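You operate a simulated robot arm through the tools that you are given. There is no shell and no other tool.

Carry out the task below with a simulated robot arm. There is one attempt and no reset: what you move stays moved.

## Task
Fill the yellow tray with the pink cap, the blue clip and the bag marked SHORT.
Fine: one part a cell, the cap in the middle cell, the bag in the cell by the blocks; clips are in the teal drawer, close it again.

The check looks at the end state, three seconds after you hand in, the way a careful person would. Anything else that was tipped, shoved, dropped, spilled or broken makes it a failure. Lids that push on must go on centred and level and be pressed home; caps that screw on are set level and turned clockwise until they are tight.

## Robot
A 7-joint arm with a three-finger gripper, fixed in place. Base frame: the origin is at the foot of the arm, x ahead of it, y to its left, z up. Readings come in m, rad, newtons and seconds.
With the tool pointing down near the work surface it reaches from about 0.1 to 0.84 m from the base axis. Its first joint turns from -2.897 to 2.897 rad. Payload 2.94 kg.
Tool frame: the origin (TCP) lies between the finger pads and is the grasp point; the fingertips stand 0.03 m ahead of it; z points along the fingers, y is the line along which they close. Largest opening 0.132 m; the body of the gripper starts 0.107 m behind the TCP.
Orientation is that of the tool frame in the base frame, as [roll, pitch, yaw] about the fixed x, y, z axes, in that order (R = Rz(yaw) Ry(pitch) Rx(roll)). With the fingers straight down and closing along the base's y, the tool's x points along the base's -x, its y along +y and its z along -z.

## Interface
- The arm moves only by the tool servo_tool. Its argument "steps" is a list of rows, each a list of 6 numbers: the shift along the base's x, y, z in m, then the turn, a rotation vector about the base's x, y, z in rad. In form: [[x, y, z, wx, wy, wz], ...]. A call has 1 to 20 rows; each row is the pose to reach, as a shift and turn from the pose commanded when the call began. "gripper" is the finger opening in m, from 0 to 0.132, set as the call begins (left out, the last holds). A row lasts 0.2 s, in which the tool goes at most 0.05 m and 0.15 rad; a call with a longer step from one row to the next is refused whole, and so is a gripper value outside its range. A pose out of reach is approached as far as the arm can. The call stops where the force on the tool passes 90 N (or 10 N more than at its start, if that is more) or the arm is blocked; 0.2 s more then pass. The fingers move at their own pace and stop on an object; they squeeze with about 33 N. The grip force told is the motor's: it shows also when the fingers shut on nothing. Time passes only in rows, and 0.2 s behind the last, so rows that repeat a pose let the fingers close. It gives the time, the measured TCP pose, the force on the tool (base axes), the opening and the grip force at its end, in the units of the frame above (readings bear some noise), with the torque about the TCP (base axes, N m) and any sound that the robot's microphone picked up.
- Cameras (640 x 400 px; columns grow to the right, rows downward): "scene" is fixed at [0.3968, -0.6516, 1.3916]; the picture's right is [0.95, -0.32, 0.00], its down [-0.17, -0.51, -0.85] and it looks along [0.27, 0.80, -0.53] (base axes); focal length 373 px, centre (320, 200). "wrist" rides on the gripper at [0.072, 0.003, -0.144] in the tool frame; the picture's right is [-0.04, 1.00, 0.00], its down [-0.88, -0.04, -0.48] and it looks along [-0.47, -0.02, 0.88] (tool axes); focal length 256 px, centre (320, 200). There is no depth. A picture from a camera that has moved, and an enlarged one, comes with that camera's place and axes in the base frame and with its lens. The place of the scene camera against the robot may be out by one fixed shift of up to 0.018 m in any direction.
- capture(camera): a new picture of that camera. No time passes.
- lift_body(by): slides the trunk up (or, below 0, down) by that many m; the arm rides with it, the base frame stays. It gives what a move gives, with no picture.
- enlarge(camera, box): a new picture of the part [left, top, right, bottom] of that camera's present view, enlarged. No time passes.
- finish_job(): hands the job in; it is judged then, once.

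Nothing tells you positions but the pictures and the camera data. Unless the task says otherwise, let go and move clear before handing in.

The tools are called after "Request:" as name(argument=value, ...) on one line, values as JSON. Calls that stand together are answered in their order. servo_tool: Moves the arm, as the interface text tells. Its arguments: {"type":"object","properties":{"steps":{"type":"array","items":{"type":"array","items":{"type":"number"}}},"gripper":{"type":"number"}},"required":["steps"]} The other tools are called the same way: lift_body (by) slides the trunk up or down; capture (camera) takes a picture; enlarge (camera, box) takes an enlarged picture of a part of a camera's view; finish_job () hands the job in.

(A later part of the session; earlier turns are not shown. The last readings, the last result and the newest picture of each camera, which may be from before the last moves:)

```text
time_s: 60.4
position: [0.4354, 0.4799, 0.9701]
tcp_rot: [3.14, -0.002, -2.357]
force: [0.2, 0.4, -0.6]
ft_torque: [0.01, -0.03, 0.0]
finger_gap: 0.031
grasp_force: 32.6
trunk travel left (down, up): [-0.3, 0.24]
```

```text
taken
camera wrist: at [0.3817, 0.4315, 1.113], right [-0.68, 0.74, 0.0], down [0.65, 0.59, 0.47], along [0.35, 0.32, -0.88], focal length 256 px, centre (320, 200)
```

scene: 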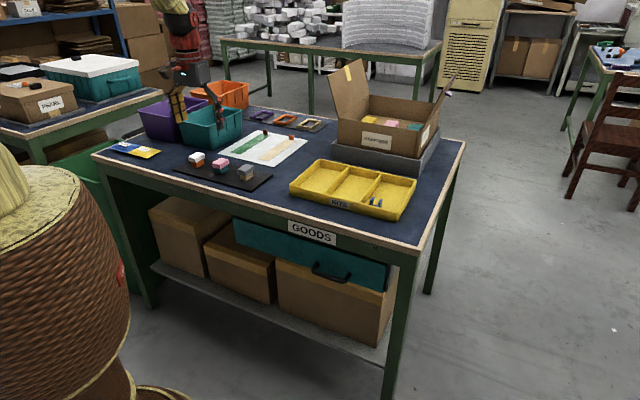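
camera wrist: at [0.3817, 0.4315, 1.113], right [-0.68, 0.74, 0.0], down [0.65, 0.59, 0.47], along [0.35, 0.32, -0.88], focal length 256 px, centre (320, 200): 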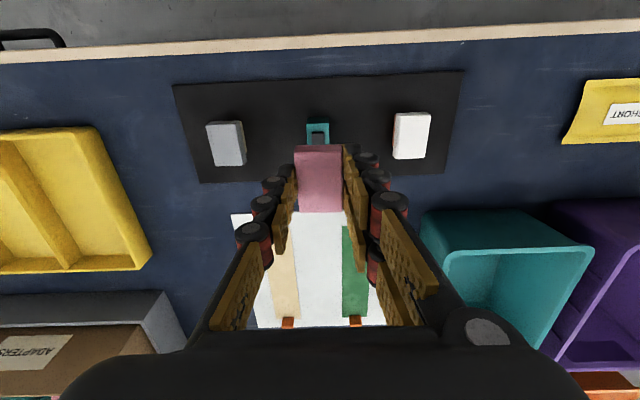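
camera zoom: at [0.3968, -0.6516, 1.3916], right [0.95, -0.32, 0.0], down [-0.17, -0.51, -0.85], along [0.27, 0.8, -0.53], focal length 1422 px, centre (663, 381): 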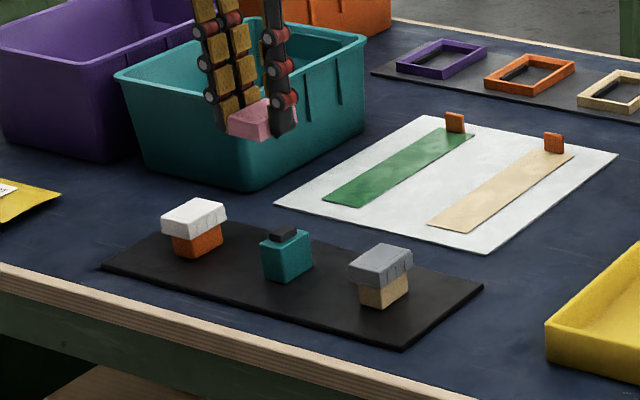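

The pink cap is off cleanly and the teal block didn't move. Carrying the cap to above the tray's middle cell.

Request:
servo_tool(steps=[[0.034, -0.0265, 0, 0, 0, 0], [0.068, -0.053, 0, 0, 0, 0], [0.102, -0.0797, 0, 0, 0, 0], [0.136, -0.1062, 0, 0, 0, 0], [0.17, -0.1328, 0, 0, 0, 0], [0.204, -0.1594, 0, 0, 0, 0], [0.238, -0.186, 0, 0, 0, 0], [0.272, -0.2125, 0, 0, 0, 0], [0.306, -0.239, 0, 0, 0, 0], [0.34, -0.2655, 0, 0, 0, 0], [0.34, -0.2655, -0.03, 0, 0, 0]])

Request:
capture(camera="wrist")

Request:
enlarge(camera="scene", box=[280, 110, 440, 240])

```text
time_s: 62.8
position: [0.7782, 0.216, 0.9376]
tcp_rot: [3.141, 0.0, -2.356]
force: [0.0, -0.9, 0.3]
ft_torque: [0.01, -0.01, -0.01]
finger_gap: 0.0307
grasp_force: 33.4
trunk travel left (down, up): [-0.3, 0.24]
```

```text
taken
camera wrist: at [0.7247, 0.1669, 1.0826], right [-0.68, 0.74, 0.0], down [0.65, 0.59, 0.48], along [0.35, 0.32, -0.88], focal length 256 px, centre (320, 200)
```

wrist: 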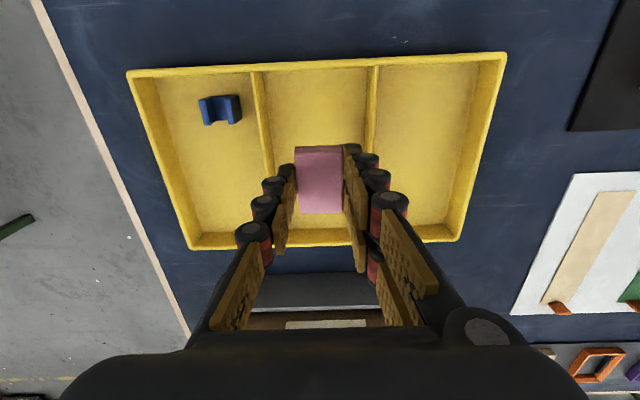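

```text
3.08 times, centred on (360, 175) of scene
camera zoom: at [0.3968, -0.6516, 1.3916], right [0.95, -0.32, 0.0], down [-0.17, -0.51, -0.85], along [0.27, 0.8, -0.53], focal length 1149 px, centre (197, 277)
```

zoom: 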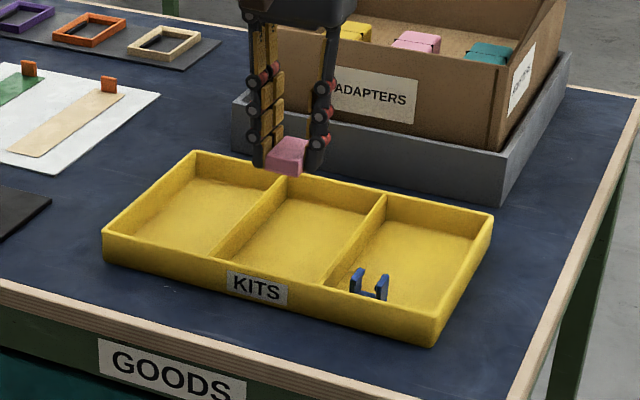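

The cap is centred over the middle cell. Lowering to just above the floor.

Request:
servo_tool(steps=[[-0.001, -0.001, -0.03, 0, 0, 0], [-0.001, -0.001, -0.06, 0, 0, 0], [-0.001, -0.001, -0.083, 0, 0, 0], [-0.001, -0.001, -0.092, 0, 0, 0]])

Request:
servo_tool(steps=[[0, 0, -0.003, 0, 0, 0]])

Request:
enlarge(camera="scene", box=[280, 150, 440, 225])

```text
time_s: 63.8
position: [0.7765, 0.2124, 0.8466]
tcp_rot: [3.141, 0.0, -2.355]
force: [0.5, 0.4, 0.1]
ft_torque: [0.02, -0.01, 0.0]
finger_gap: 0.0308
grasp_force: 33.3
trunk travel left (down, up): [-0.3, 0.24]
```

```text
time_s: 64.2
position: [0.7759, 0.2126, 0.8431]
tcp_rot: [3.141, -0.001, -2.356]
force: [-0.6, -1.2, -0.7]
ft_torque: [-0.02, 0.01, 0.01]
finger_gap: 0.0308
grasp_force: 32.6
trunk travel left (down, up): [-0.3, 0.24]
```

```text
4.00 times, centred on (360, 188) of scene
camera zoom: at [0.3968, -0.6516, 1.3916], right [0.95, -0.32, 0.0], down [-0.17, -0.51, -0.85], along [0.27, 0.8, -0.53], focal length 1493 px, centre (160, 250)
```

zoom: 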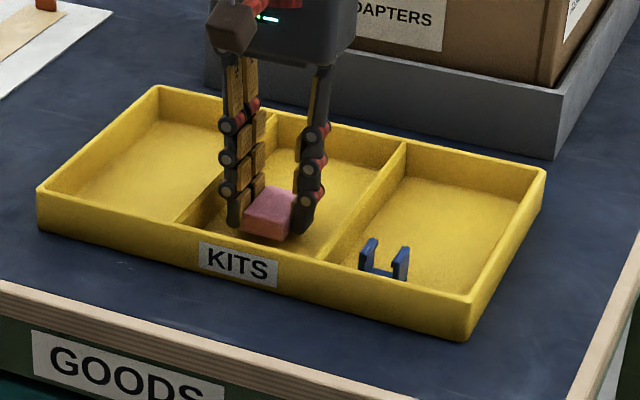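

Still no contact; continuing down in small steps.

Request:
servo_tool(steps=[[0, 0, -0.003, 0, 0, 0]])

Request:
servo_tool(steps=[[0, 0, -0.002, 0, 0, 0]])

```text
time_s: 64.6
position: [0.7763, 0.2133, 0.8396]
tcp_rot: [3.14, 0.001, -2.358]
force: [0.0, -0.1, 0.1]
ft_torque: [0.01, 0.0, -0.02]
finger_gap: 0.0308
grasp_force: 33.2
trunk travel left (down, up): [-0.3, 0.24]
```

```text
time_s: 65.0
position: [0.7753, 0.2131, 0.8385]
tcp_rot: [3.141, 0.001, -2.357]
force: [0.0, -0.3, 0.4]
ft_torque: [-0.04, 0.01, 0.02]
finger_gap: 0.0306
grasp_force: 32.6
trunk travel left (down, up): [-0.3, 0.24]
```

Request:
servo_tool(steps=[[0, 0, -0.002, 0, 0, 0]])

Request:
servo_tool(steps=[[0, 0, -0.002, 0, 0, 0]])

Request:
enlarge(camera="scene", box=[300, 160, 400, 222])

```text
time_s: 65.4
position: [0.7753, 0.2122, 0.8371]
tcp_rot: [3.141, -0.001, -2.356]
force: [0.1, 0.2, -0.5]
ft_torque: [-0.02, -0.01, 0.05]
finger_gap: 0.0308
grasp_force: 33.3
trunk travel left (down, up): [-0.3, 0.24]
```

```text
time_s: 65.8
position: [0.7761, 0.214, 0.8349]
tcp_rot: [3.141, -0.002, -2.356]
force: [-0.1, -0.6, -0.7]
ft_torque: [0.01, -0.02, -0.02]
finger_gap: 0.031
grasp_force: 32.6
trunk travel left (down, up): [-0.3, 0.24]
```

```text
6.40 times, centred on (350, 191) of scene
camera zoom: at [0.3968, -0.6516, 1.3916], right [0.95, -0.32, 0.0], down [-0.17, -0.51, -0.85], along [0.27, 0.8, -0.53], focal length 2389 px, centre (128, 258)
```

zoom: 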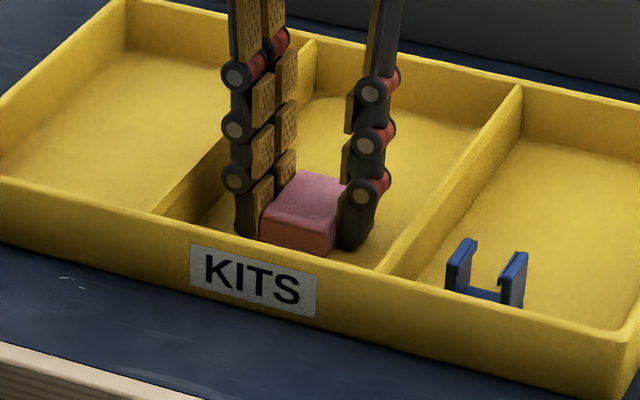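

Request:
servo_tool(steps=[[0, 0, -0.002, 0, 0, 0]])

Request:
servo_tool(steps=[[0, 0, -0.002, 0, 0, 0]])

```text
time_s: 66.2
position: [0.776, 0.2138, 0.8349]
tcp_rot: [3.141, 0.002, -2.357]
force: [-3.3, -1.3, 9.4]
ft_torque: [-0.2, 0.07, -0.02]
finger_gap: 0.0305
grasp_force: 32.9
trunk travel left (down, up): [-0.3, 0.24]
```

```text
time_s: 66.6
position: [0.7765, 0.2134, 0.8335]
tcp_rot: [-3.141, 0.005, -2.356]
force: [-7.0, -1.2, 22.5]
ft_torque: [-0.35, 0.46, -0.08]
finger_gap: 0.0308
grasp_force: 33.3
trunk travel left (down, up): [-0.3, 0.24]
```

Contact with the tray floor. I'll ease off and open.

Request:
servo_tool(steps=[[0, 0, 0.003, 0, 0, 0]])

Request:
servo_tool(gripper=0.052, steps=[[0, 0, 0.001, 0, 0, 0], [0, 0, 0.001, 0, 0, 0], [0, 0, 0.001, 0, 0, 0]])

Request:
enlarge(camera="scene", box=[300, 160, 400, 222])

```text
time_s: 67.0
position: [0.7765, 0.2137, 0.8342]
tcp_rot: [-3.14, 0.003, -2.357]
force: [1.3, 1.1, 12.0]
ft_torque: [-0.13, 0.05, -0.01]
finger_gap: 0.0305
grasp_force: 33.4
trunk travel left (down, up): [-0.3, 0.24]
```

```text
time_s: 67.8
position: [0.7754, 0.2124, 0.8348]
tcp_rot: [-3.142, -0.002, -2.356]
force: [-0.8, -0.4, -0.5]
ft_torque: [-0.01, 0.0, 0.0]
finger_gap: 0.0523
grasp_force: 0.0
trunk travel left (down, up): [-0.3, 0.24]
```

```text
6.40 times, centred on (350, 191) of scene
camera zoom: at [0.3968, -0.6516, 1.3916], right [0.95, -0.32, 0.0], down [-0.17, -0.51, -0.85], along [0.27, 0.8, -0.53], focal length 2389 px, centre (128, 258)
```

zoom: 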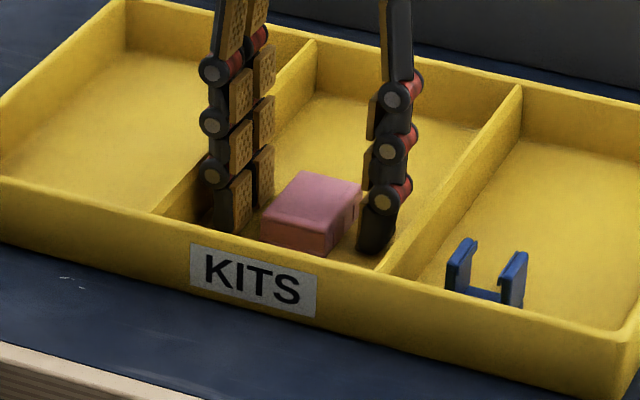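

The cap rests flat in the middle cell, released. Lifting straight up, then heading for the SHORT bag with the tool turned 90° so the fingers close across the bag's short side.

Request:
servo_tool(steps=[[0, 0, 0.02, 0, 0, 0], [0, 0, 0.05, 0, 0, 0], [0, 0, 0.09, 0, 0, 0], [0, 0, 0.13, 0, 0, 0], [-0.03, 0.01, 0.16, 0, 0, 0]])

Request:
enlarge(camera="scene", box=[280, 140, 440, 240])

Request:
capture(camera="wrist")

```text
time_s: 69.0
position: [0.7449, 0.222, 0.9942]
tcp_rot: [3.141, 0.0, -2.356]
force: [-0.2, 0.4, -1.0]
ft_torque: [-0.01, 0.0, 0.0]
finger_gap: 0.0519
grasp_force: 0.0
trunk travel left (down, up): [-0.3, 0.24]
```

```text
4.00 times, centred on (360, 190) of scene
camera zoom: at [0.3968, -0.6516, 1.3916], right [0.95, -0.32, 0.0], down [-0.17, -0.51, -0.85], along [0.27, 0.8, -0.53], focal length 1493 px, centre (160, 240)
```

zoom: 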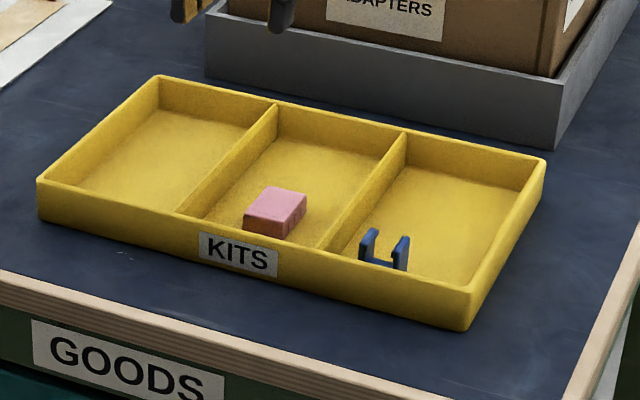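

```text
taken
camera wrist: at [0.6915, 0.1729, 1.1396], right [-0.68, 0.74, 0.0], down [0.65, 0.59, 0.48], along [0.35, 0.32, -0.88], focal length 256 px, centre (320, 200)
```

wrist: 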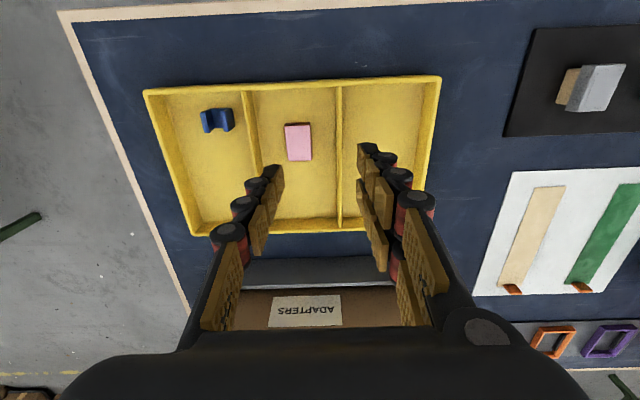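

Cap and clip are both seated properly. Now carrying the empty gripper to above the SHORT bag while turning 90°.

Request:
servo_tool(gripper=0.1, steps=[[-0.0327, 0.0289, 0, 0, 0, -0.0924], [-0.0654, 0.0578, 0, 0, 0, -0.1848], [-0.0981, 0.0867, 0, 0, 0, -0.2772], [-0.1308, 0.1156, 0, 0, 0, -0.3696], [-0.1635, 0.1445, 0, 0, 0, -0.462], [-0.1962, 0.1734, 0, 0, 0, -0.5544], [-0.2289, 0.2023, 0, 0, 0, -0.6468], [-0.2616, 0.2312, 0, 0, 0, -0.7392], [-0.2943, 0.2601, 0, 0, 0, -0.8316], [-0.327, 0.289, 0, 0, 0, -0.924], [-0.3597, 0.3179, 0, 0, 0, -1.0164], [-0.3924, 0.3468, 0, 0, 0, -1.1088], [-0.4251, 0.3757, 0, 0, 0, -1.2012], [-0.4578, 0.4046, 0, 0, 0, -1.2936], [-0.4905, 0.4335, 0, 0, 0, -1.386], [-0.5232, 0.4624, 0, 0, 0, -1.4784], [-0.556, 0.4915, 0, 0, 0, -1.5708], [-0.556, 0.4915, -0.02, 0, 0, -1.5708]])

Request:
capture(camera="wrist")

Request:
capture(camera="scene")

```text
time_s: 72.8
position: [0.1912, 0.7159, 0.9756]
tcp_rot: [3.141, 0.001, 2.353]
force: [0.4, 0.5, -0.3]
ft_torque: [-0.06, -0.05, -0.04]
finger_gap: 0.1002
grasp_force: 0.0
trunk travel left (down, up): [-0.3, 0.24]
```

```text
taken
camera wrist: at [0.1415, 0.7681, 1.1188], right [0.74, 0.67, 0.0], down [0.59, -0.65, 0.48], along [0.32, -0.35, -0.88], focal length 256 px, centre (320, 200)
```

wrist: 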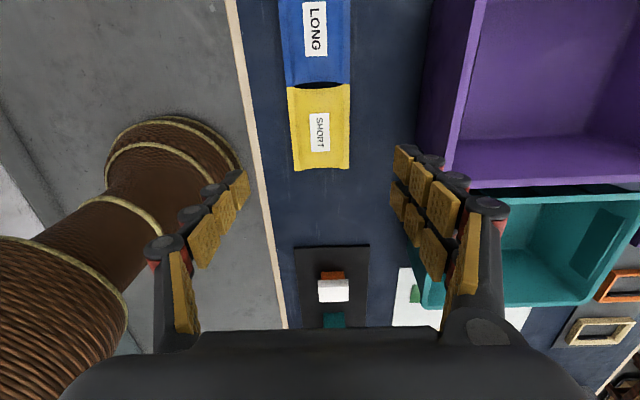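

```text
taken
```

scene: 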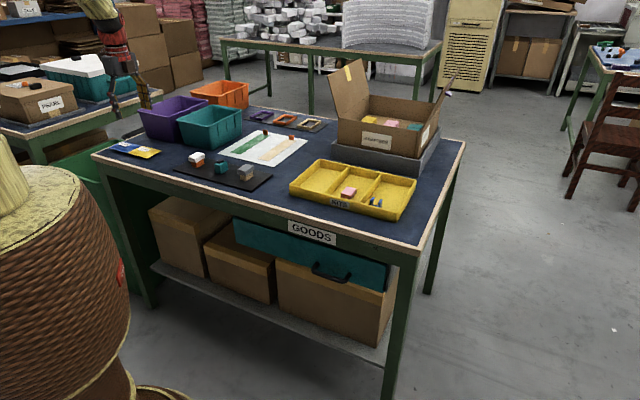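

Request:
enlarge(camera="wrist", box=[230, 60, 430, 185])

Request:
enlarge(camera="scene", box=[90, 130, 180, 186])

```text
3.20 times, centred on (330, 122) of wrist
camera zoom: at [0.1415, 0.7681, 1.1188], right [0.74, 0.67, 0.0], down [0.59, -0.65, 0.48], along [0.32, -0.35, -0.88], focal length 819 px, centre (288, 448)
```

zoom: 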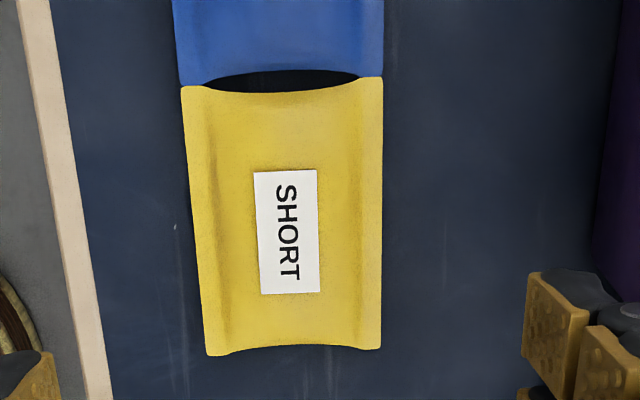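

```text
7.11 times, centred on (135, 158) of scene
camera zoom: at [0.3968, -0.6516, 1.3916], right [0.95, -0.32, 0.0], down [-0.17, -0.51, -0.85], along [0.27, 0.8, -0.53], focal length 2655 px, centre (1636, 499)
```

zoom: 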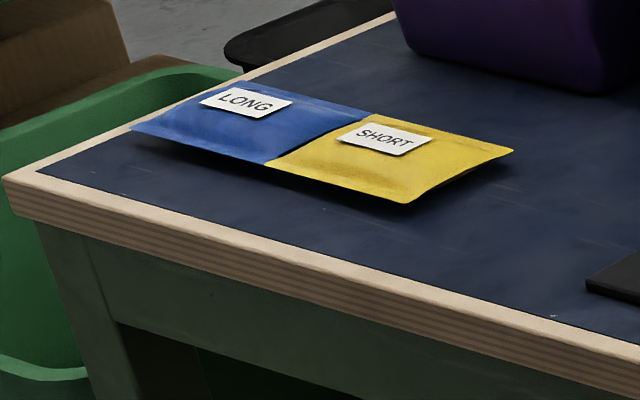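

The SHORT bag is centred at e1 −0.372, e2 0.640, about 0.099 × 0.070 m, right below the tool. Descending with fingers open on either side of its short width.

Request:
servo_tool(steps=[[-0.0008, 0, -0.04, 0, 0, 0], [-0.0008, 0, -0.08, 0, 0, 0], [-0.0008, 0, -0.11, 0, 0, 0], [-0.0008, 0, -0.13, 0, 0, 0], [-0.0008, 0, -0.13, 0, 0, 0]])

Request:
capture(camera="wrist")

Request:
enlarge(camera="scene", box=[80, 110, 200, 185])

```text
time_s: 74.0
position: [0.1875, 0.7157, 0.8466]
tcp_rot: [-3.14, 0.0, 2.356]
force: [0.3, 0.1, -0.8]
ft_torque: [0.0, -0.01, 0.0]
finger_gap: 0.1004
grasp_force: 0.1
trunk travel left (down, up): [-0.3, 0.24]
```

```text
taken
camera wrist: at [0.1391, 0.7689, 0.9903], right [0.74, 0.68, 0.0], down [0.59, -0.65, 0.48], along [0.32, -0.35, -0.88], focal length 256 px, centre (320, 200)
```

wrist: 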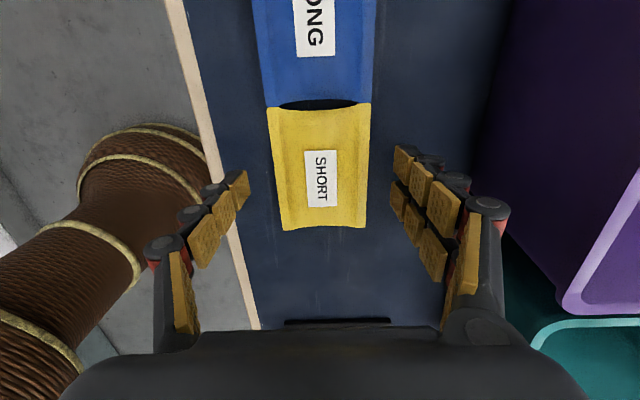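

```text
5.33 times, centred on (140, 148) of scene
camera zoom: at [0.3968, -0.6516, 1.3916], right [0.95, -0.32, 0.0], down [-0.17, -0.51, -0.85], along [0.27, 0.8, -0.53], focal length 1991 px, centre (1280, 480)
```

zoom: 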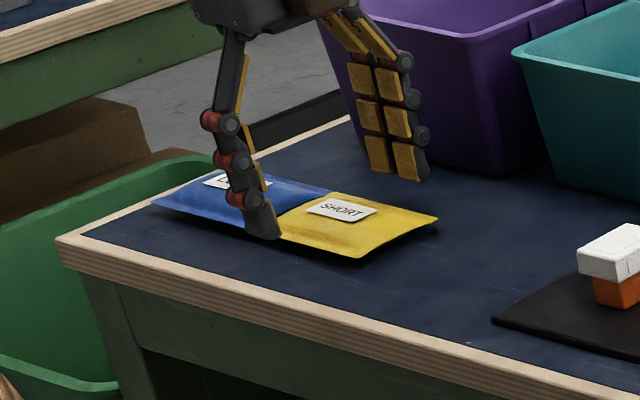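

The bag's edges sit about 1 cm above the table. I'll lower another centimetre so the tips reach below the edges, then close slowly.

Request:
servo_tool(steps=[[0, 0, -0.005, 0, 0, 0], [0, 0, -0.01, 0, 0, 0], [0, 0, -0.01, 0, 0, 0]])

Request:
enlarge(camera="scene", box=[80, 120, 200, 195])

```text
time_s: 74.8
position: [0.1889, 0.7143, 0.8353]
tcp_rot: [-3.141, 0.0, 2.356]
force: [0.8, 0.6, -0.3]
ft_torque: [0.04, 0.03, 0.01]
finger_gap: 0.0998
grasp_force: 0.1
trunk travel left (down, up): [-0.3, 0.24]
```

```text
5.33 times, centred on (140, 158) of scene
camera zoom: at [0.3968, -0.6516, 1.3916], right [0.95, -0.32, 0.0], down [-0.17, -0.51, -0.85], along [0.27, 0.8, -0.53], focal length 1991 px, centre (1280, 427)
```

zoom: 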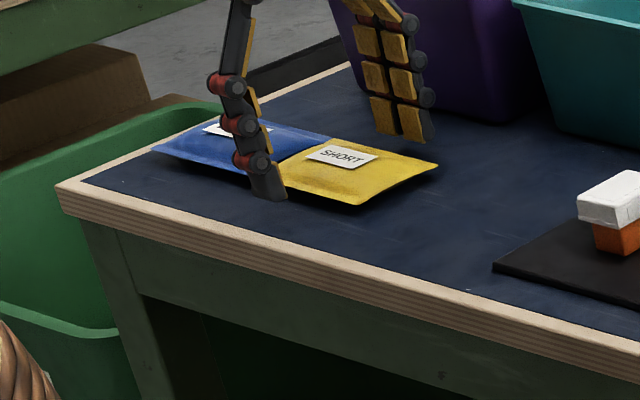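

Closing to just under the bag's width first, to see how it reacts.

Request:
servo_tool(gripper=0.064, steps=[[0, 0, 0, 0, 0, 0], [0, 0, 0, 0, 0, 0], [0, 0, 0, 0, 0, 0], [0, 0, 0, 0, 0, 0]])

Request:
capture(camera="wrist")

Request:
enlarge(camera="scene", box=[80, 120, 200, 195])

```text
time_s: 75.8
position: [0.1887, 0.7158, 0.8356]
tcp_rot: [-3.141, 0.0, 2.356]
force: [-0.3, 0.2, 0.7]
ft_torque: [-0.01, 0.04, 0.01]
finger_gap: 0.0688
grasp_force: 33.0
trunk travel left (down, up): [-0.3, 0.24]
```

```text
taken
camera wrist: at [0.1401, 0.7684, 0.9794], right [0.74, 0.68, 0.0], down [0.59, -0.65, 0.48], along [0.32, -0.35, -0.88], focal length 256 px, centre (320, 200)
```

wrist: 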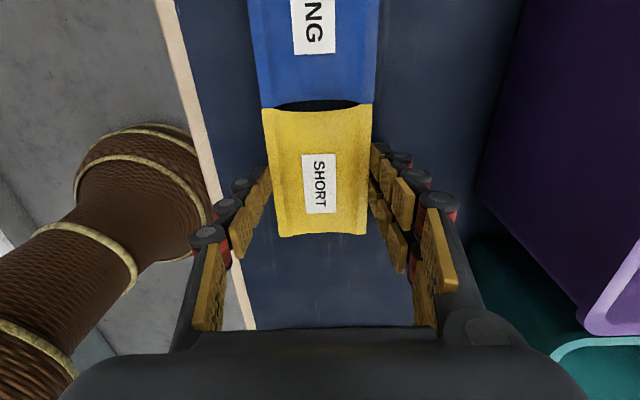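

```text
5.33 times, centred on (140, 158) of scene
camera zoom: at [0.3968, -0.6516, 1.3916], right [0.95, -0.32, 0.0], down [-0.17, -0.51, -0.85], along [0.27, 0.8, -0.53], focal length 1991 px, centre (1280, 427)
```

zoom: 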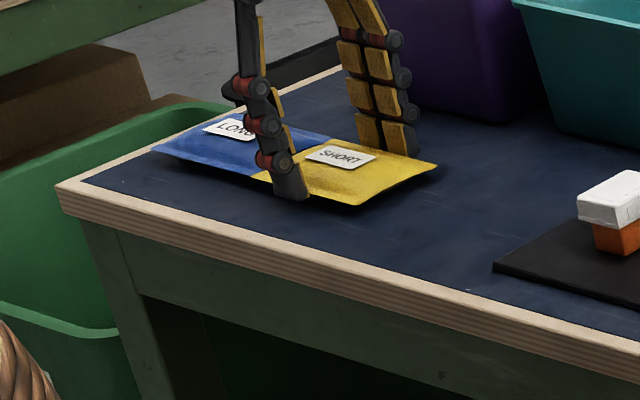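

The fingers stopped at 0.069 m with full grip force, so the bag holds its shape. Lifting straight up slowly and checking that LONG stays put.

Request:
servo_tool(steps=[[0, 0, 0.004, 0, 0, 0], [0, 0, 0.01, 0, 0, 0], [0, 0, 0.02, 0, 0, 0], [0, 0, 0.035, 0, 0, 0]])

Request:
capture(camera="wrist")

Request:
enlarge(camera="scene", box=[80, 110, 200, 185])

```text
time_s: 76.8
position: [0.1904, 0.714, 0.8698]
tcp_rot: [-3.142, 0.001, 2.356]
force: [0.2, 0.4, -1.4]
ft_torque: [0.02, 0.01, 0.0]
finger_gap: 0.0689
grasp_force: 32.7
trunk travel left (down, up): [-0.3, 0.24]
```

```text
taken
camera wrist: at [0.1407, 0.7676, 1.0141], right [0.74, 0.68, 0.0], down [0.59, -0.65, 0.48], along [0.32, -0.35, -0.88], focal length 256 px, centre (320, 200)
```

wrist: 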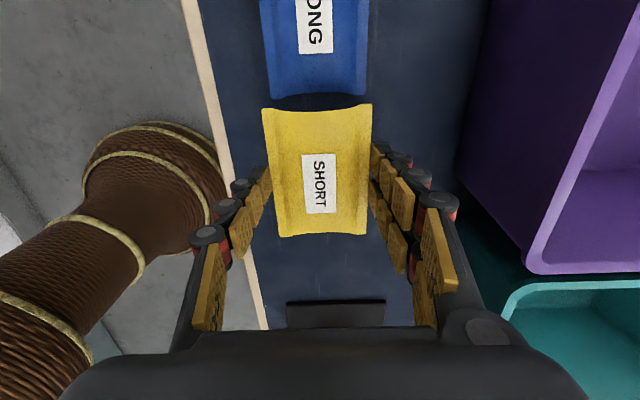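

```text
5.33 times, centred on (140, 148) of scene
camera zoom: at [0.3968, -0.6516, 1.3916], right [0.95, -0.32, 0.0], down [-0.17, -0.51, -0.85], along [0.27, 0.8, -0.53], focal length 1991 px, centre (1280, 480)
```

zoom: 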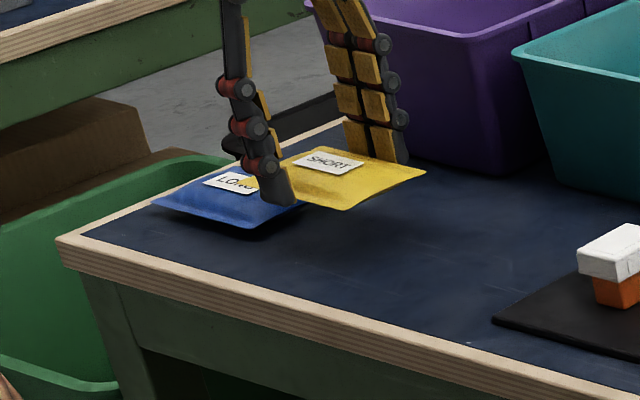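

SHORT is up and LONG hasn't moved. I'll rise further and carry it to the cell nearest the blocks, turning 90° so the bag's long side runs along the cell.

Request:
servo_tool(steps=[[0, 0, 0.04, 0, 0, 0], [0, 0, 0.08, 0, 0, 0], [0, 0, 0.11, 0, 0, 0], [0.0324, -0.0262, 0.11, 0, 0, 0.0982], [0.0648, -0.0523, 0.11, 0, 0, 0.1963], [0.0971, -0.0785, 0.11, 0, 0, 0.2945], [0.1295, -0.1046, 0.11, 0, 0, 0.3927], [0.1619, -0.1308, 0.11, 0, 0, 0.4909], [0.1943, -0.1569, 0.11, 0, 0, 0.589], [0.2266, -0.1831, 0.11, 0, 0, 0.6872], [0.259, -0.2092, 0.11, 0, 0, 0.7854], [0.2914, -0.2354, 0.11, 0, 0, 0.8836], [0.3238, -0.2615, 0.11, 0, 0, 0.9817], [0.3561, -0.2877, 0.11, 0, 0, 1.0799], [0.3885, -0.3138, 0.11, 0, 0, 1.1781], [0.4209, -0.34, 0.11, 0, 0, 1.2763], [0.4533, -0.3661, 0.11, 0, 0, 1.3744], [0.4856, -0.3923, 0.11, 0, 0, 1.4726], [0.518, -0.4184, 0.11, 0, 0, 1.5708], [0.518, -0.4184, 0.09, 0, 0, 1.5708]])

Request:
capture(camera="wrist")

Request:
capture(camera="scene")

```text
time_s: 81.0
position: [0.7085, 0.2964, 0.9583]
tcp_rot: [-3.141, 0.0, -2.356]
force: [0.2, -0.7, -0.8]
ft_torque: [0.0, 0.0, -0.01]
finger_gap: 0.069
grasp_force: 33.2
trunk travel left (down, up): [-0.3, 0.24]
```

```text
taken
camera wrist: at [0.6543, 0.2476, 1.1032], right [-0.68, 0.74, 0.0], down [0.65, 0.59, 0.48], along [0.35, 0.32, -0.88], focal length 256 px, centre (320, 200)
```

wrist: 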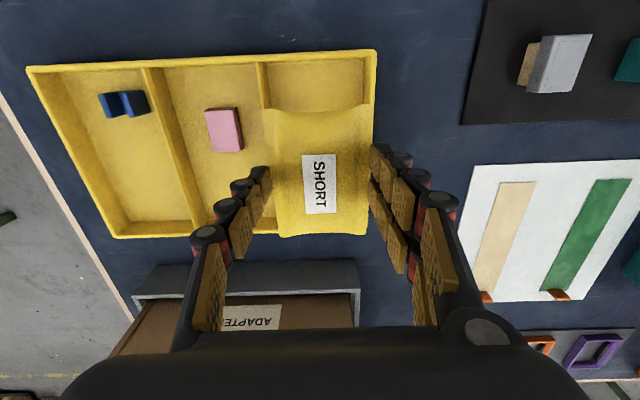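

```text
taken
```

scene: 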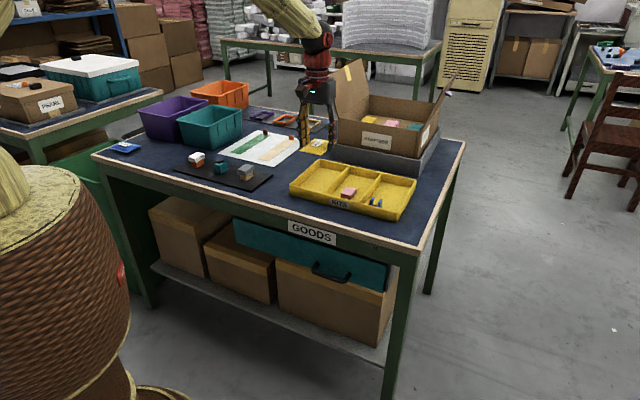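

Request:
enlarge(camera="wrist", box=[220, 30, 420, 155])

Request:
enlarge(camera="wrist", box=[20, 30, 220, 155])

Request:
enlarge(camera="scene", box=[270, 100, 430, 225])

```text
3.20 times, centred on (320, 92) of wrist
camera zoom: at [0.6543, 0.2476, 1.1032], right [-0.68, 0.74, 0.0], down [0.65, 0.59, 0.48], along [0.35, 0.32, -0.88], focal length 819 px, centre (320, 544)
```

zoom: 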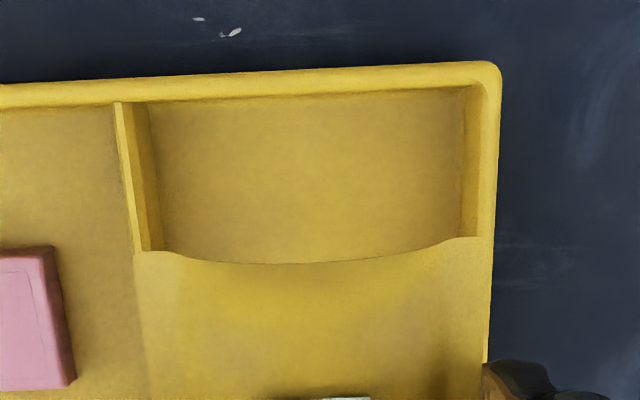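

```text
3.20 times, centred on (120, 92) of wrist
camera zoom: at [0.6543, 0.2476, 1.1032], right [-0.68, 0.74, 0.0], down [0.65, 0.59, 0.48], along [0.35, 0.32, -0.88], focal length 819 px, centre (960, 544)
```

zoom: 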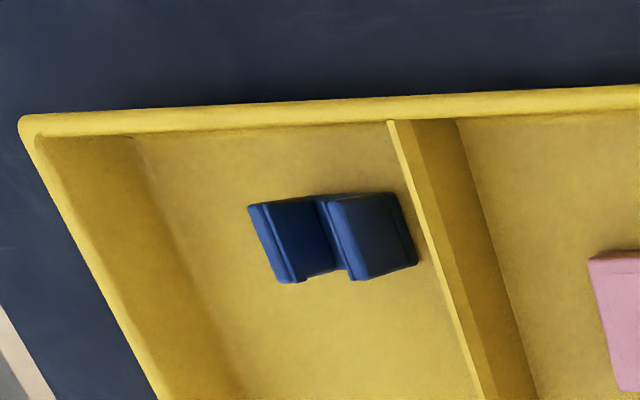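

```text
3.20 times, centred on (350, 162) of scene
camera zoom: at [0.3968, -0.6516, 1.3916], right [0.95, -0.32, 0.0], down [-0.17, -0.51, -0.85], along [0.27, 0.8, -0.53], focal length 1195 px, centre (224, 320)
```

zoom: 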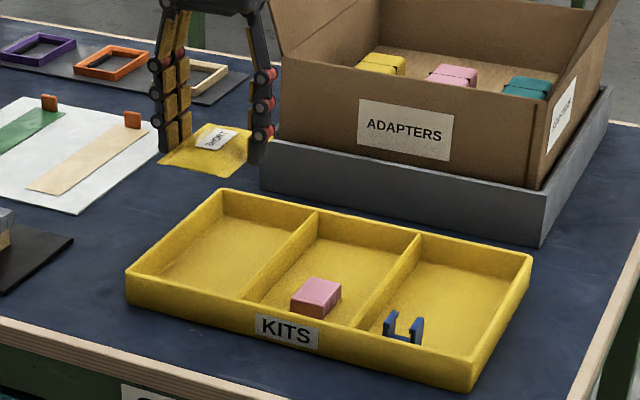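

The near cell spans e1 0.2415–0.3435, so bag plus fingers (0.089 m) fits with about 6 mm either side. I'll centre it and lower partway, then check the clearances.

Request:
servo_tool(steps=[[0.0008, -0.0008, -0.035, 0, 0, 0], [0.0008, -0.0008, -0.07, 0, 0, 0], [0.0008, -0.0008, -0.09, 0, 0, 0], [0.0008, -0.0008, -0.09, 0, 0, 0]])

Request:
enlarge(camera="wrist", box=[200, 30, 440, 180])

Request:
enlarge(camera="scene", box=[270, 120, 400, 220])

```text
time_s: 82.0
position: [0.706, 0.2961, 0.8699]
tcp_rot: [3.141, 0.001, -2.357]
force: [0.8, 0.5, 0.1]
ft_torque: [0.02, 0.03, 0.02]
finger_gap: 0.0689
grasp_force: 33.0
trunk travel left (down, up): [-0.3, 0.24]
```

```text
2.67 times, centred on (320, 105) of wrist
camera zoom: at [0.6529, 0.2471, 1.014], right [-0.68, 0.74, 0.0], down [0.65, 0.59, 0.48], along [0.35, 0.32, -0.88], focal length 683 px, centre (320, 453)
```

zoom: 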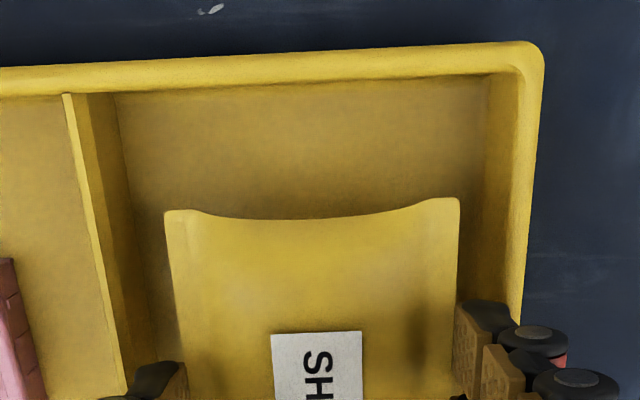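

```text
4.00 times, centred on (335, 170) of scene
camera zoom: at [0.3968, -0.6516, 1.3916], right [0.95, -0.32, 0.0], down [-0.17, -0.51, -0.85], along [0.27, 0.8, -0.53], focal length 1493 px, centre (260, 320)
```

zoom: 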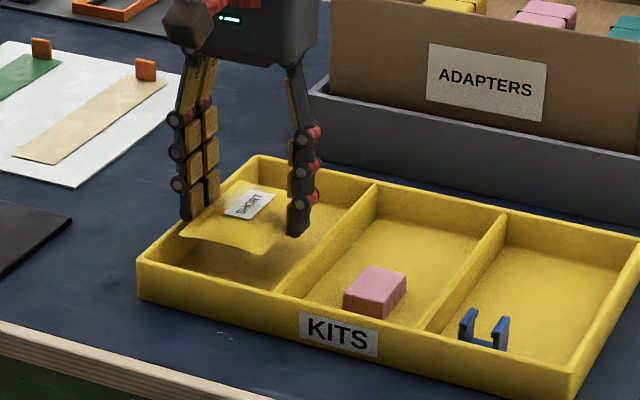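

The bag is about 2 mm off the cell's centre toward the blocks; I'll correct that while lowering another 2 cm.

Request:
servo_tool(steps=[[0.0016, -0.0016, 0, 0, 0, 0], [0.0016, -0.0016, -0.01, 0, 0, 0], [0.0016, -0.0016, -0.02, 0, 0, 0], [0.0016, -0.0016, -0.02, 0, 0, 0]])

Request:
enlarge(camera="wrist", box=[200, 60, 440, 210])

Request:
enlarge(camera="scene", box=[280, 140, 400, 215])

```text
time_s: 83.0
position: [0.7105, 0.2931, 0.8492]
tcp_rot: [3.141, -0.001, -2.357]
force: [0.1, 0.9, 0.2]
ft_torque: [-0.01, 0.0, -0.02]
finger_gap: 0.069
grasp_force: 32.7
trunk travel left (down, up): [-0.3, 0.24]
```

```text
2.67 times, centred on (320, 135) of wrist
camera zoom: at [0.6553, 0.2448, 0.9939], right [-0.68, 0.74, 0.0], down [0.65, 0.59, 0.48], along [0.35, 0.32, -0.88], focal length 683 px, centre (320, 373)
```

zoom: 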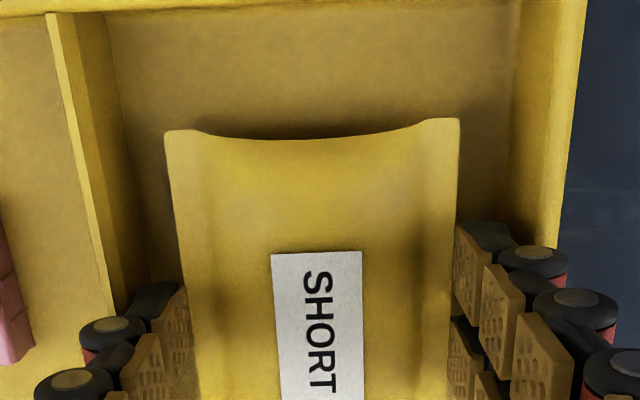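

```text
5.33 times, centred on (340, 178) of scene
camera zoom: at [0.3968, -0.6516, 1.3916], right [0.95, -0.32, 0.0], down [-0.17, -0.51, -0.85], along [0.27, 0.8, -0.53], focal length 1991 px, centre (213, 320)
```

zoom: 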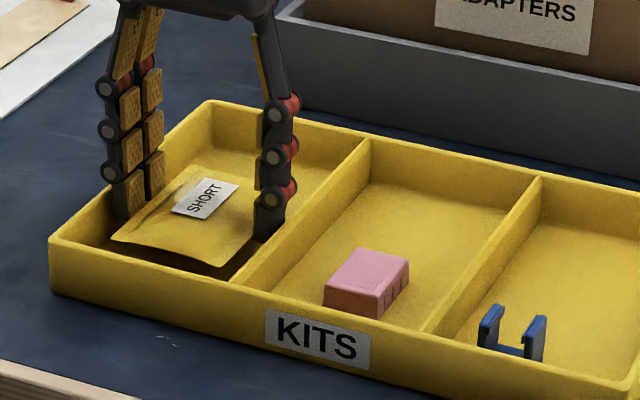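

Well centred now with fingers inside the walls. Lowering the rest in small steps until contact.

Request:
servo_tool(steps=[[-0.0005, 0.0005, -0.003, 0, 0, 0], [-0.0005, 0.0005, -0.006, 0, 0, 0]])

Request:
servo_tool(steps=[[0, 0, -0.002, 0, 0, 0]])

Request:
servo_tool(steps=[[0, 0, -0.002, 0, 0, 0]])

```text
time_s: 83.6
position: [0.7082, 0.2936, 0.8434]
tcp_rot: [-3.141, -0.001, -2.355]
force: [-0.5, 1.1, -0.1]
ft_torque: [-0.01, -0.02, 0.02]
finger_gap: 0.0687
grasp_force: 33.1
trunk travel left (down, up): [-0.3, 0.24]
```

```text
time_s: 84.0
position: [0.7081, 0.2941, 0.8409]
tcp_rot: [-3.142, 0.002, -2.356]
force: [-0.6, 0.7, -0.2]
ft_torque: [0.02, -0.02, 0.0]
finger_gap: 0.069
grasp_force: 33.5
trunk travel left (down, up): [-0.3, 0.24]
```

```text
time_s: 84.4
position: [0.7076, 0.2948, 0.8413]
tcp_rot: [-3.141, 0.001, -2.357]
force: [-2.5, 0.5, 3.2]
ft_torque: [-0.09, 0.0, 0.01]
finger_gap: 0.0689
grasp_force: 33.3
trunk travel left (down, up): [-0.3, 0.24]
```

Request:
servo_tool(steps=[[0, 0, -0.001, 0, 0, 0]])

Request:
enlarge(camera="wrist", box=[200, 60, 440, 210])

Request:
enlarge(camera="scene", box=[280, 140, 400, 215])

```text
time_s: 84.8
position: [0.7091, 0.2956, 0.839]
tcp_rot: [3.14, -0.001, -2.355]
force: [-2.5, 1.4, 6.2]
ft_torque: [-0.07, -0.01, -0.04]
finger_gap: 0.0689
grasp_force: 33.5
trunk travel left (down, up): [-0.3, 0.24]
```

```text
2.67 times, centred on (320, 135) of wrist
camera zoom: at [0.6551, 0.2453, 0.9838], right [-0.68, 0.74, 0.0], down [0.65, 0.59, 0.48], along [0.35, 0.32, -0.88], focal length 683 px, centre (320, 373)
```

zoom: 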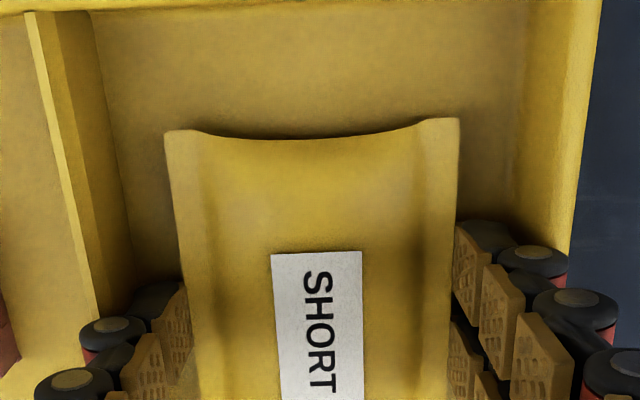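

```text
5.33 times, centred on (340, 178) of scene
camera zoom: at [0.3968, -0.6516, 1.3916], right [0.95, -0.32, 0.0], down [-0.17, -0.51, -0.85], along [0.27, 0.8, -0.53], focal length 1991 px, centre (213, 320)
```

zoom: 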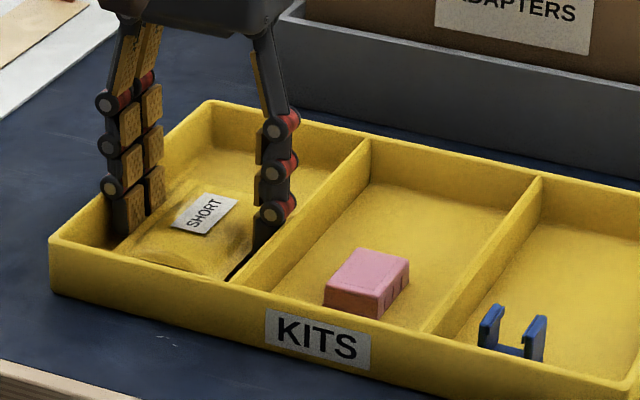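

The bag has touched down (6 N). I'll open the fingers only about 2.5 mm per side to release without touching the walls.

Request:
servo_tool(gripper=0.0735, steps=[[0, 0, 0.001, 0, 0, 0], [0, 0, 0.001, 0, 0, 0], [0, 0, 0.001, 0, 0, 0]])

Request:
enlarge(camera="wrist", box=[200, 60, 440, 210])

Request:
enlarge(camera="scene", box=[280, 140, 400, 215])

```text
time_s: 85.6
position: [0.7099, 0.2943, 0.8405]
tcp_rot: [3.141, 0.001, -2.358]
force: [1.5, 0.0, 0.5]
ft_torque: [0.02, 0.06, -0.04]
finger_gap: 0.0696
grasp_force: 0.0
trunk travel left (down, up): [-0.3, 0.24]
```

```text
2.67 times, centred on (320, 135) of wrist
camera zoom: at [0.6552, 0.2454, 0.984], right [-0.68, 0.74, 0.0], down [0.65, 0.59, 0.47], along [0.35, 0.32, -0.88], focal length 683 px, centre (320, 373)
```

zoom: 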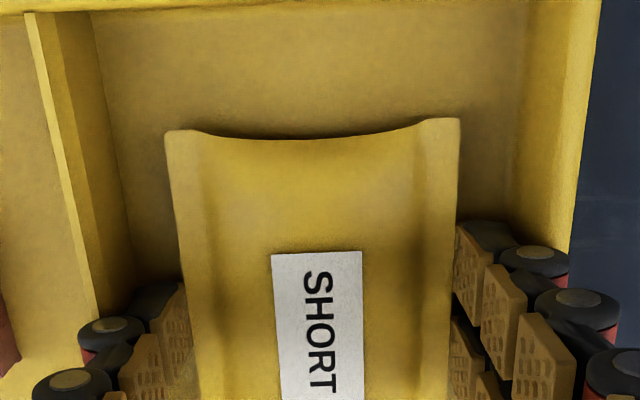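

```text
5.33 times, centred on (340, 178) of scene
camera zoom: at [0.3968, -0.6516, 1.3916], right [0.95, -0.32, 0.0], down [-0.17, -0.51, -0.85], along [0.27, 0.8, -0.53], focal length 1991 px, centre (213, 320)
```

zoom: 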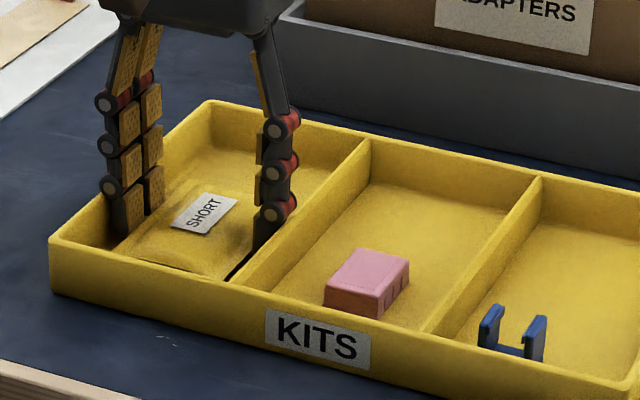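

The gap reads only 0.0696 with zero grip force. I'll give it a moment and re-check before opening further.

Request:
servo_tool(gripper=0.0745, steps=[[0, 0, 0, 0, 0, 0], [0, 0, 0, 0, 0, 0]])

Request:
enlarge(camera="wrist", box=[240, 110, 400, 210])

```text
time_s: 86.2
position: [0.7085, 0.2952, 0.84]
tcp_rot: [-3.141, 0.001, -2.358]
force: [-0.5, 0.0, 0.5]
ft_torque: [0.06, 0.04, 0.02]
finger_gap: 0.0696
grasp_force: 0.1
trunk travel left (down, up): [-0.3, 0.24]
```

```text
4.00 times, centred on (320, 160) of wrist
camera zoom: at [0.6552, 0.2453, 0.9842], right [-0.68, 0.74, 0.0], down [0.65, 0.59, 0.48], along [0.35, 0.32, -0.88], focal length 1024 px, centre (320, 360)
```

zoom: 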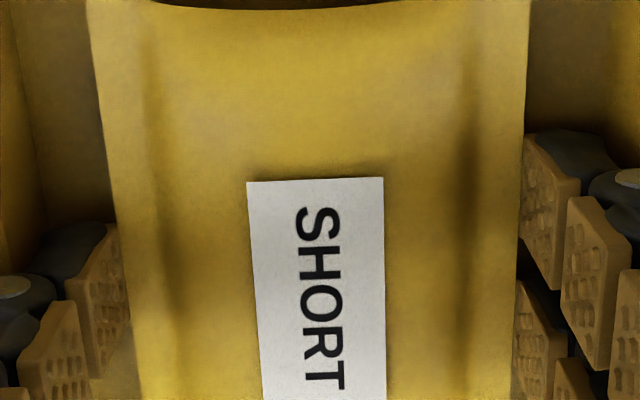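

The fingers seem to be held from opening further, maybe by the walls. I'll take a closer look before doing anything else.

Request:
enlarge(camera="scene", box=[285, 150, 355, 194])

Request:
capture(camera="wrist")

```text
9.09 times, centred on (320, 172) of scene
camera zoom: at [0.3968, -0.6516, 1.3916], right [0.95, -0.32, 0.0], down [-0.17, -0.51, -0.85], along [0.27, 0.8, -0.53], focal length 3394 px, centre (320, 454)
```

zoom: 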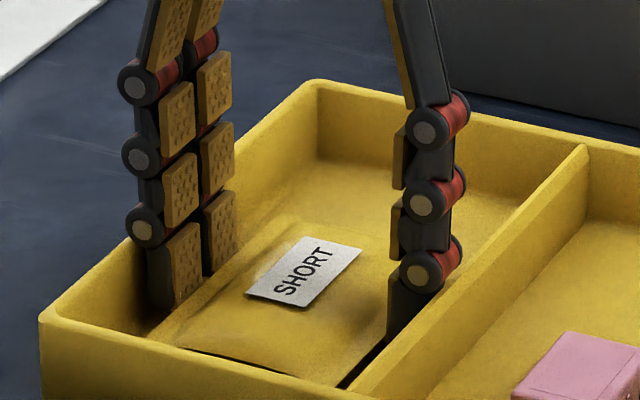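

```text
taken
camera wrist: at [0.6552, 0.2453, 0.9842], right [-0.68, 0.74, 0.0], down [0.65, 0.59, 0.48], along [0.35, 0.32, -0.88], focal length 256 px, centre (320, 200)
```

wrist: 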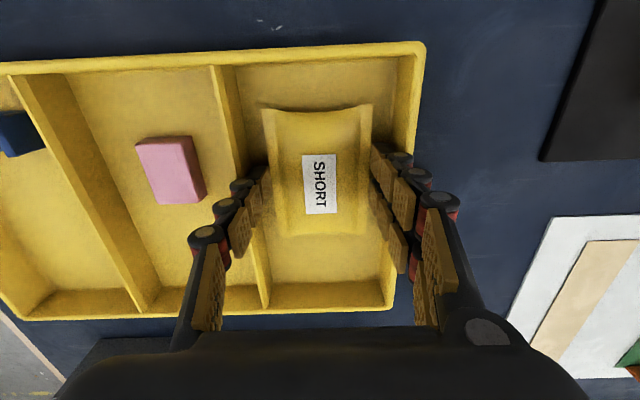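

The finger links look thicker than stated and are touching the cell walls, but the bag itself is free (no grip force). I'll set the opening to the present gap so nothing presses outward, and lift very slowly while watching the forces.

Request:
servo_tool(gripper=0.0696, steps=[[0, 0, 0, 0, 0, 0], [0, 0, 0, 0, 0, 0]])

Request:
servo_tool(steps=[[0, 0, 0.003, 0, 0, 0]])

Request:
enlarge(camera="scene", box=[285, 150, 355, 194])

```text
time_s: 86.8
position: [0.7088, 0.2932, 0.8406]
tcp_rot: [-3.141, -0.002, -2.355]
force: [-0.8, -0.7, 2.1]
ft_torque: [0.01, 0.02, -0.01]
finger_gap: 0.0695
grasp_force: 0.1
trunk travel left (down, up): [-0.3, 0.24]
```

```text
time_s: 87.2
position: [0.7084, 0.2945, 0.843]
tcp_rot: [-3.141, -0.001, -2.357]
force: [-0.4, 1.0, -2.5]
ft_torque: [0.17, 0.12, -0.06]
finger_gap: 0.0694
grasp_force: 0.1
trunk travel left (down, up): [-0.3, 0.24]
```

```text
9.09 times, centred on (320, 172) of scene
camera zoom: at [0.3968, -0.6516, 1.3916], right [0.95, -0.32, 0.0], down [-0.17, -0.51, -0.85], along [0.27, 0.8, -0.53], focal length 3394 px, centre (320, 454)
```

zoom: 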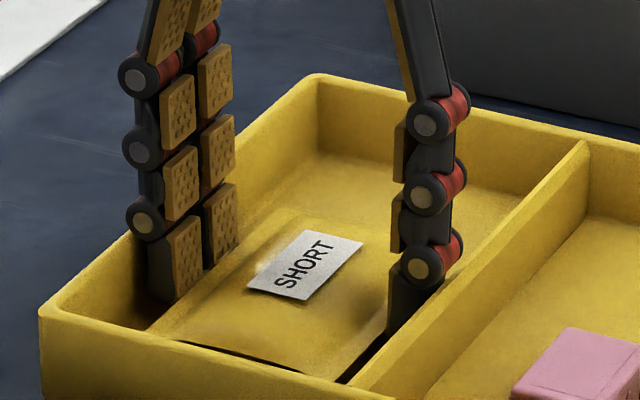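

The tray came up about 2–3 mm with the fingers — they're wedged in the cell. I'll set it straight back down, then re-grip the bag (which frees the fingers from the walls).

Request:
servo_tool(steps=[[0, 0, -0.003, 0, 0, 0]])

Request:
servo_tool(gripper=0.064, steps=[[0, 0, 0, 0, 0, 0], [0, 0, 0, 0, 0, 0]])

Request:
enlarge(camera="scene", box=[285, 150, 355, 194])

```text
time_s: 87.6
position: [0.7108, 0.2952, 0.8414]
tcp_rot: [3.141, 0.0, -2.356]
force: [-1.5, -0.5, 5.5]
ft_torque: [0.01, 0.06, 0.01]
finger_gap: 0.0699
grasp_force: 0.2
trunk travel left (down, up): [-0.3, 0.24]
```

```text
time_s: 88.2
position: [0.7096, 0.2943, 0.8406]
tcp_rot: [-3.141, -0.001, -2.357]
force: [0.2, 1.1, 4.7]
ft_torque: [0.02, 0.05, 0.0]
finger_gap: 0.069
grasp_force: 32.7
trunk travel left (down, up): [-0.3, 0.24]
```

```text
9.09 times, centred on (320, 172) of scene
camera zoom: at [0.3968, -0.6516, 1.3916], right [0.95, -0.32, 0.0], down [-0.17, -0.51, -0.85], along [0.27, 0.8, -0.53], focal length 3394 px, centre (320, 454)
```

zoom: 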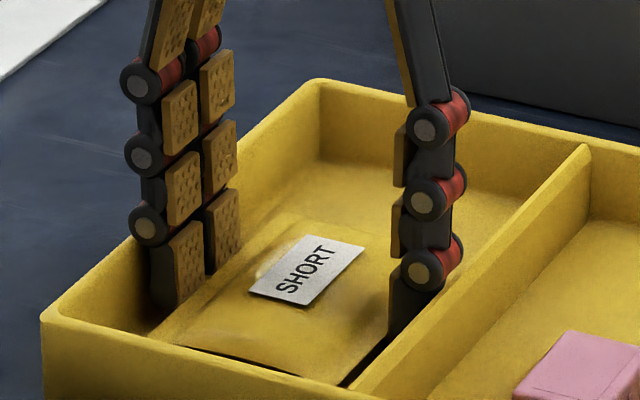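

The tray is back on the table. Now lifting the gripped bag a few millimetres and checking that the tray stays down this time.

Request:
servo_tool(steps=[[0, 0, 0.003, 0, 0, 0], [0, 0, 0.006, 0, 0, 0]])

Request:
enlarge(camera="scene", box=[285, 150, 355, 194])

```text
time_s: 88.8
position: [0.7093, 0.2936, 0.845]
tcp_rot: [3.141, -0.002, -2.356]
force: [0.4, -0.6, -0.7]
ft_torque: [-0.04, -0.01, 0.01]
finger_gap: 0.0688
grasp_force: 32.8
trunk travel left (down, up): [-0.3, 0.24]
```

```text
9.09 times, centred on (320, 172) of scene
camera zoom: at [0.3968, -0.6516, 1.3916], right [0.95, -0.32, 0.0], down [-0.17, -0.51, -0.85], along [0.27, 0.8, -0.53], focal length 3394 px, centre (320, 454)
```

zoom: 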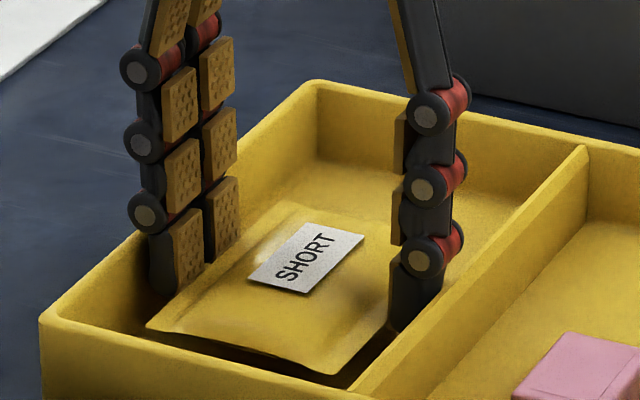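

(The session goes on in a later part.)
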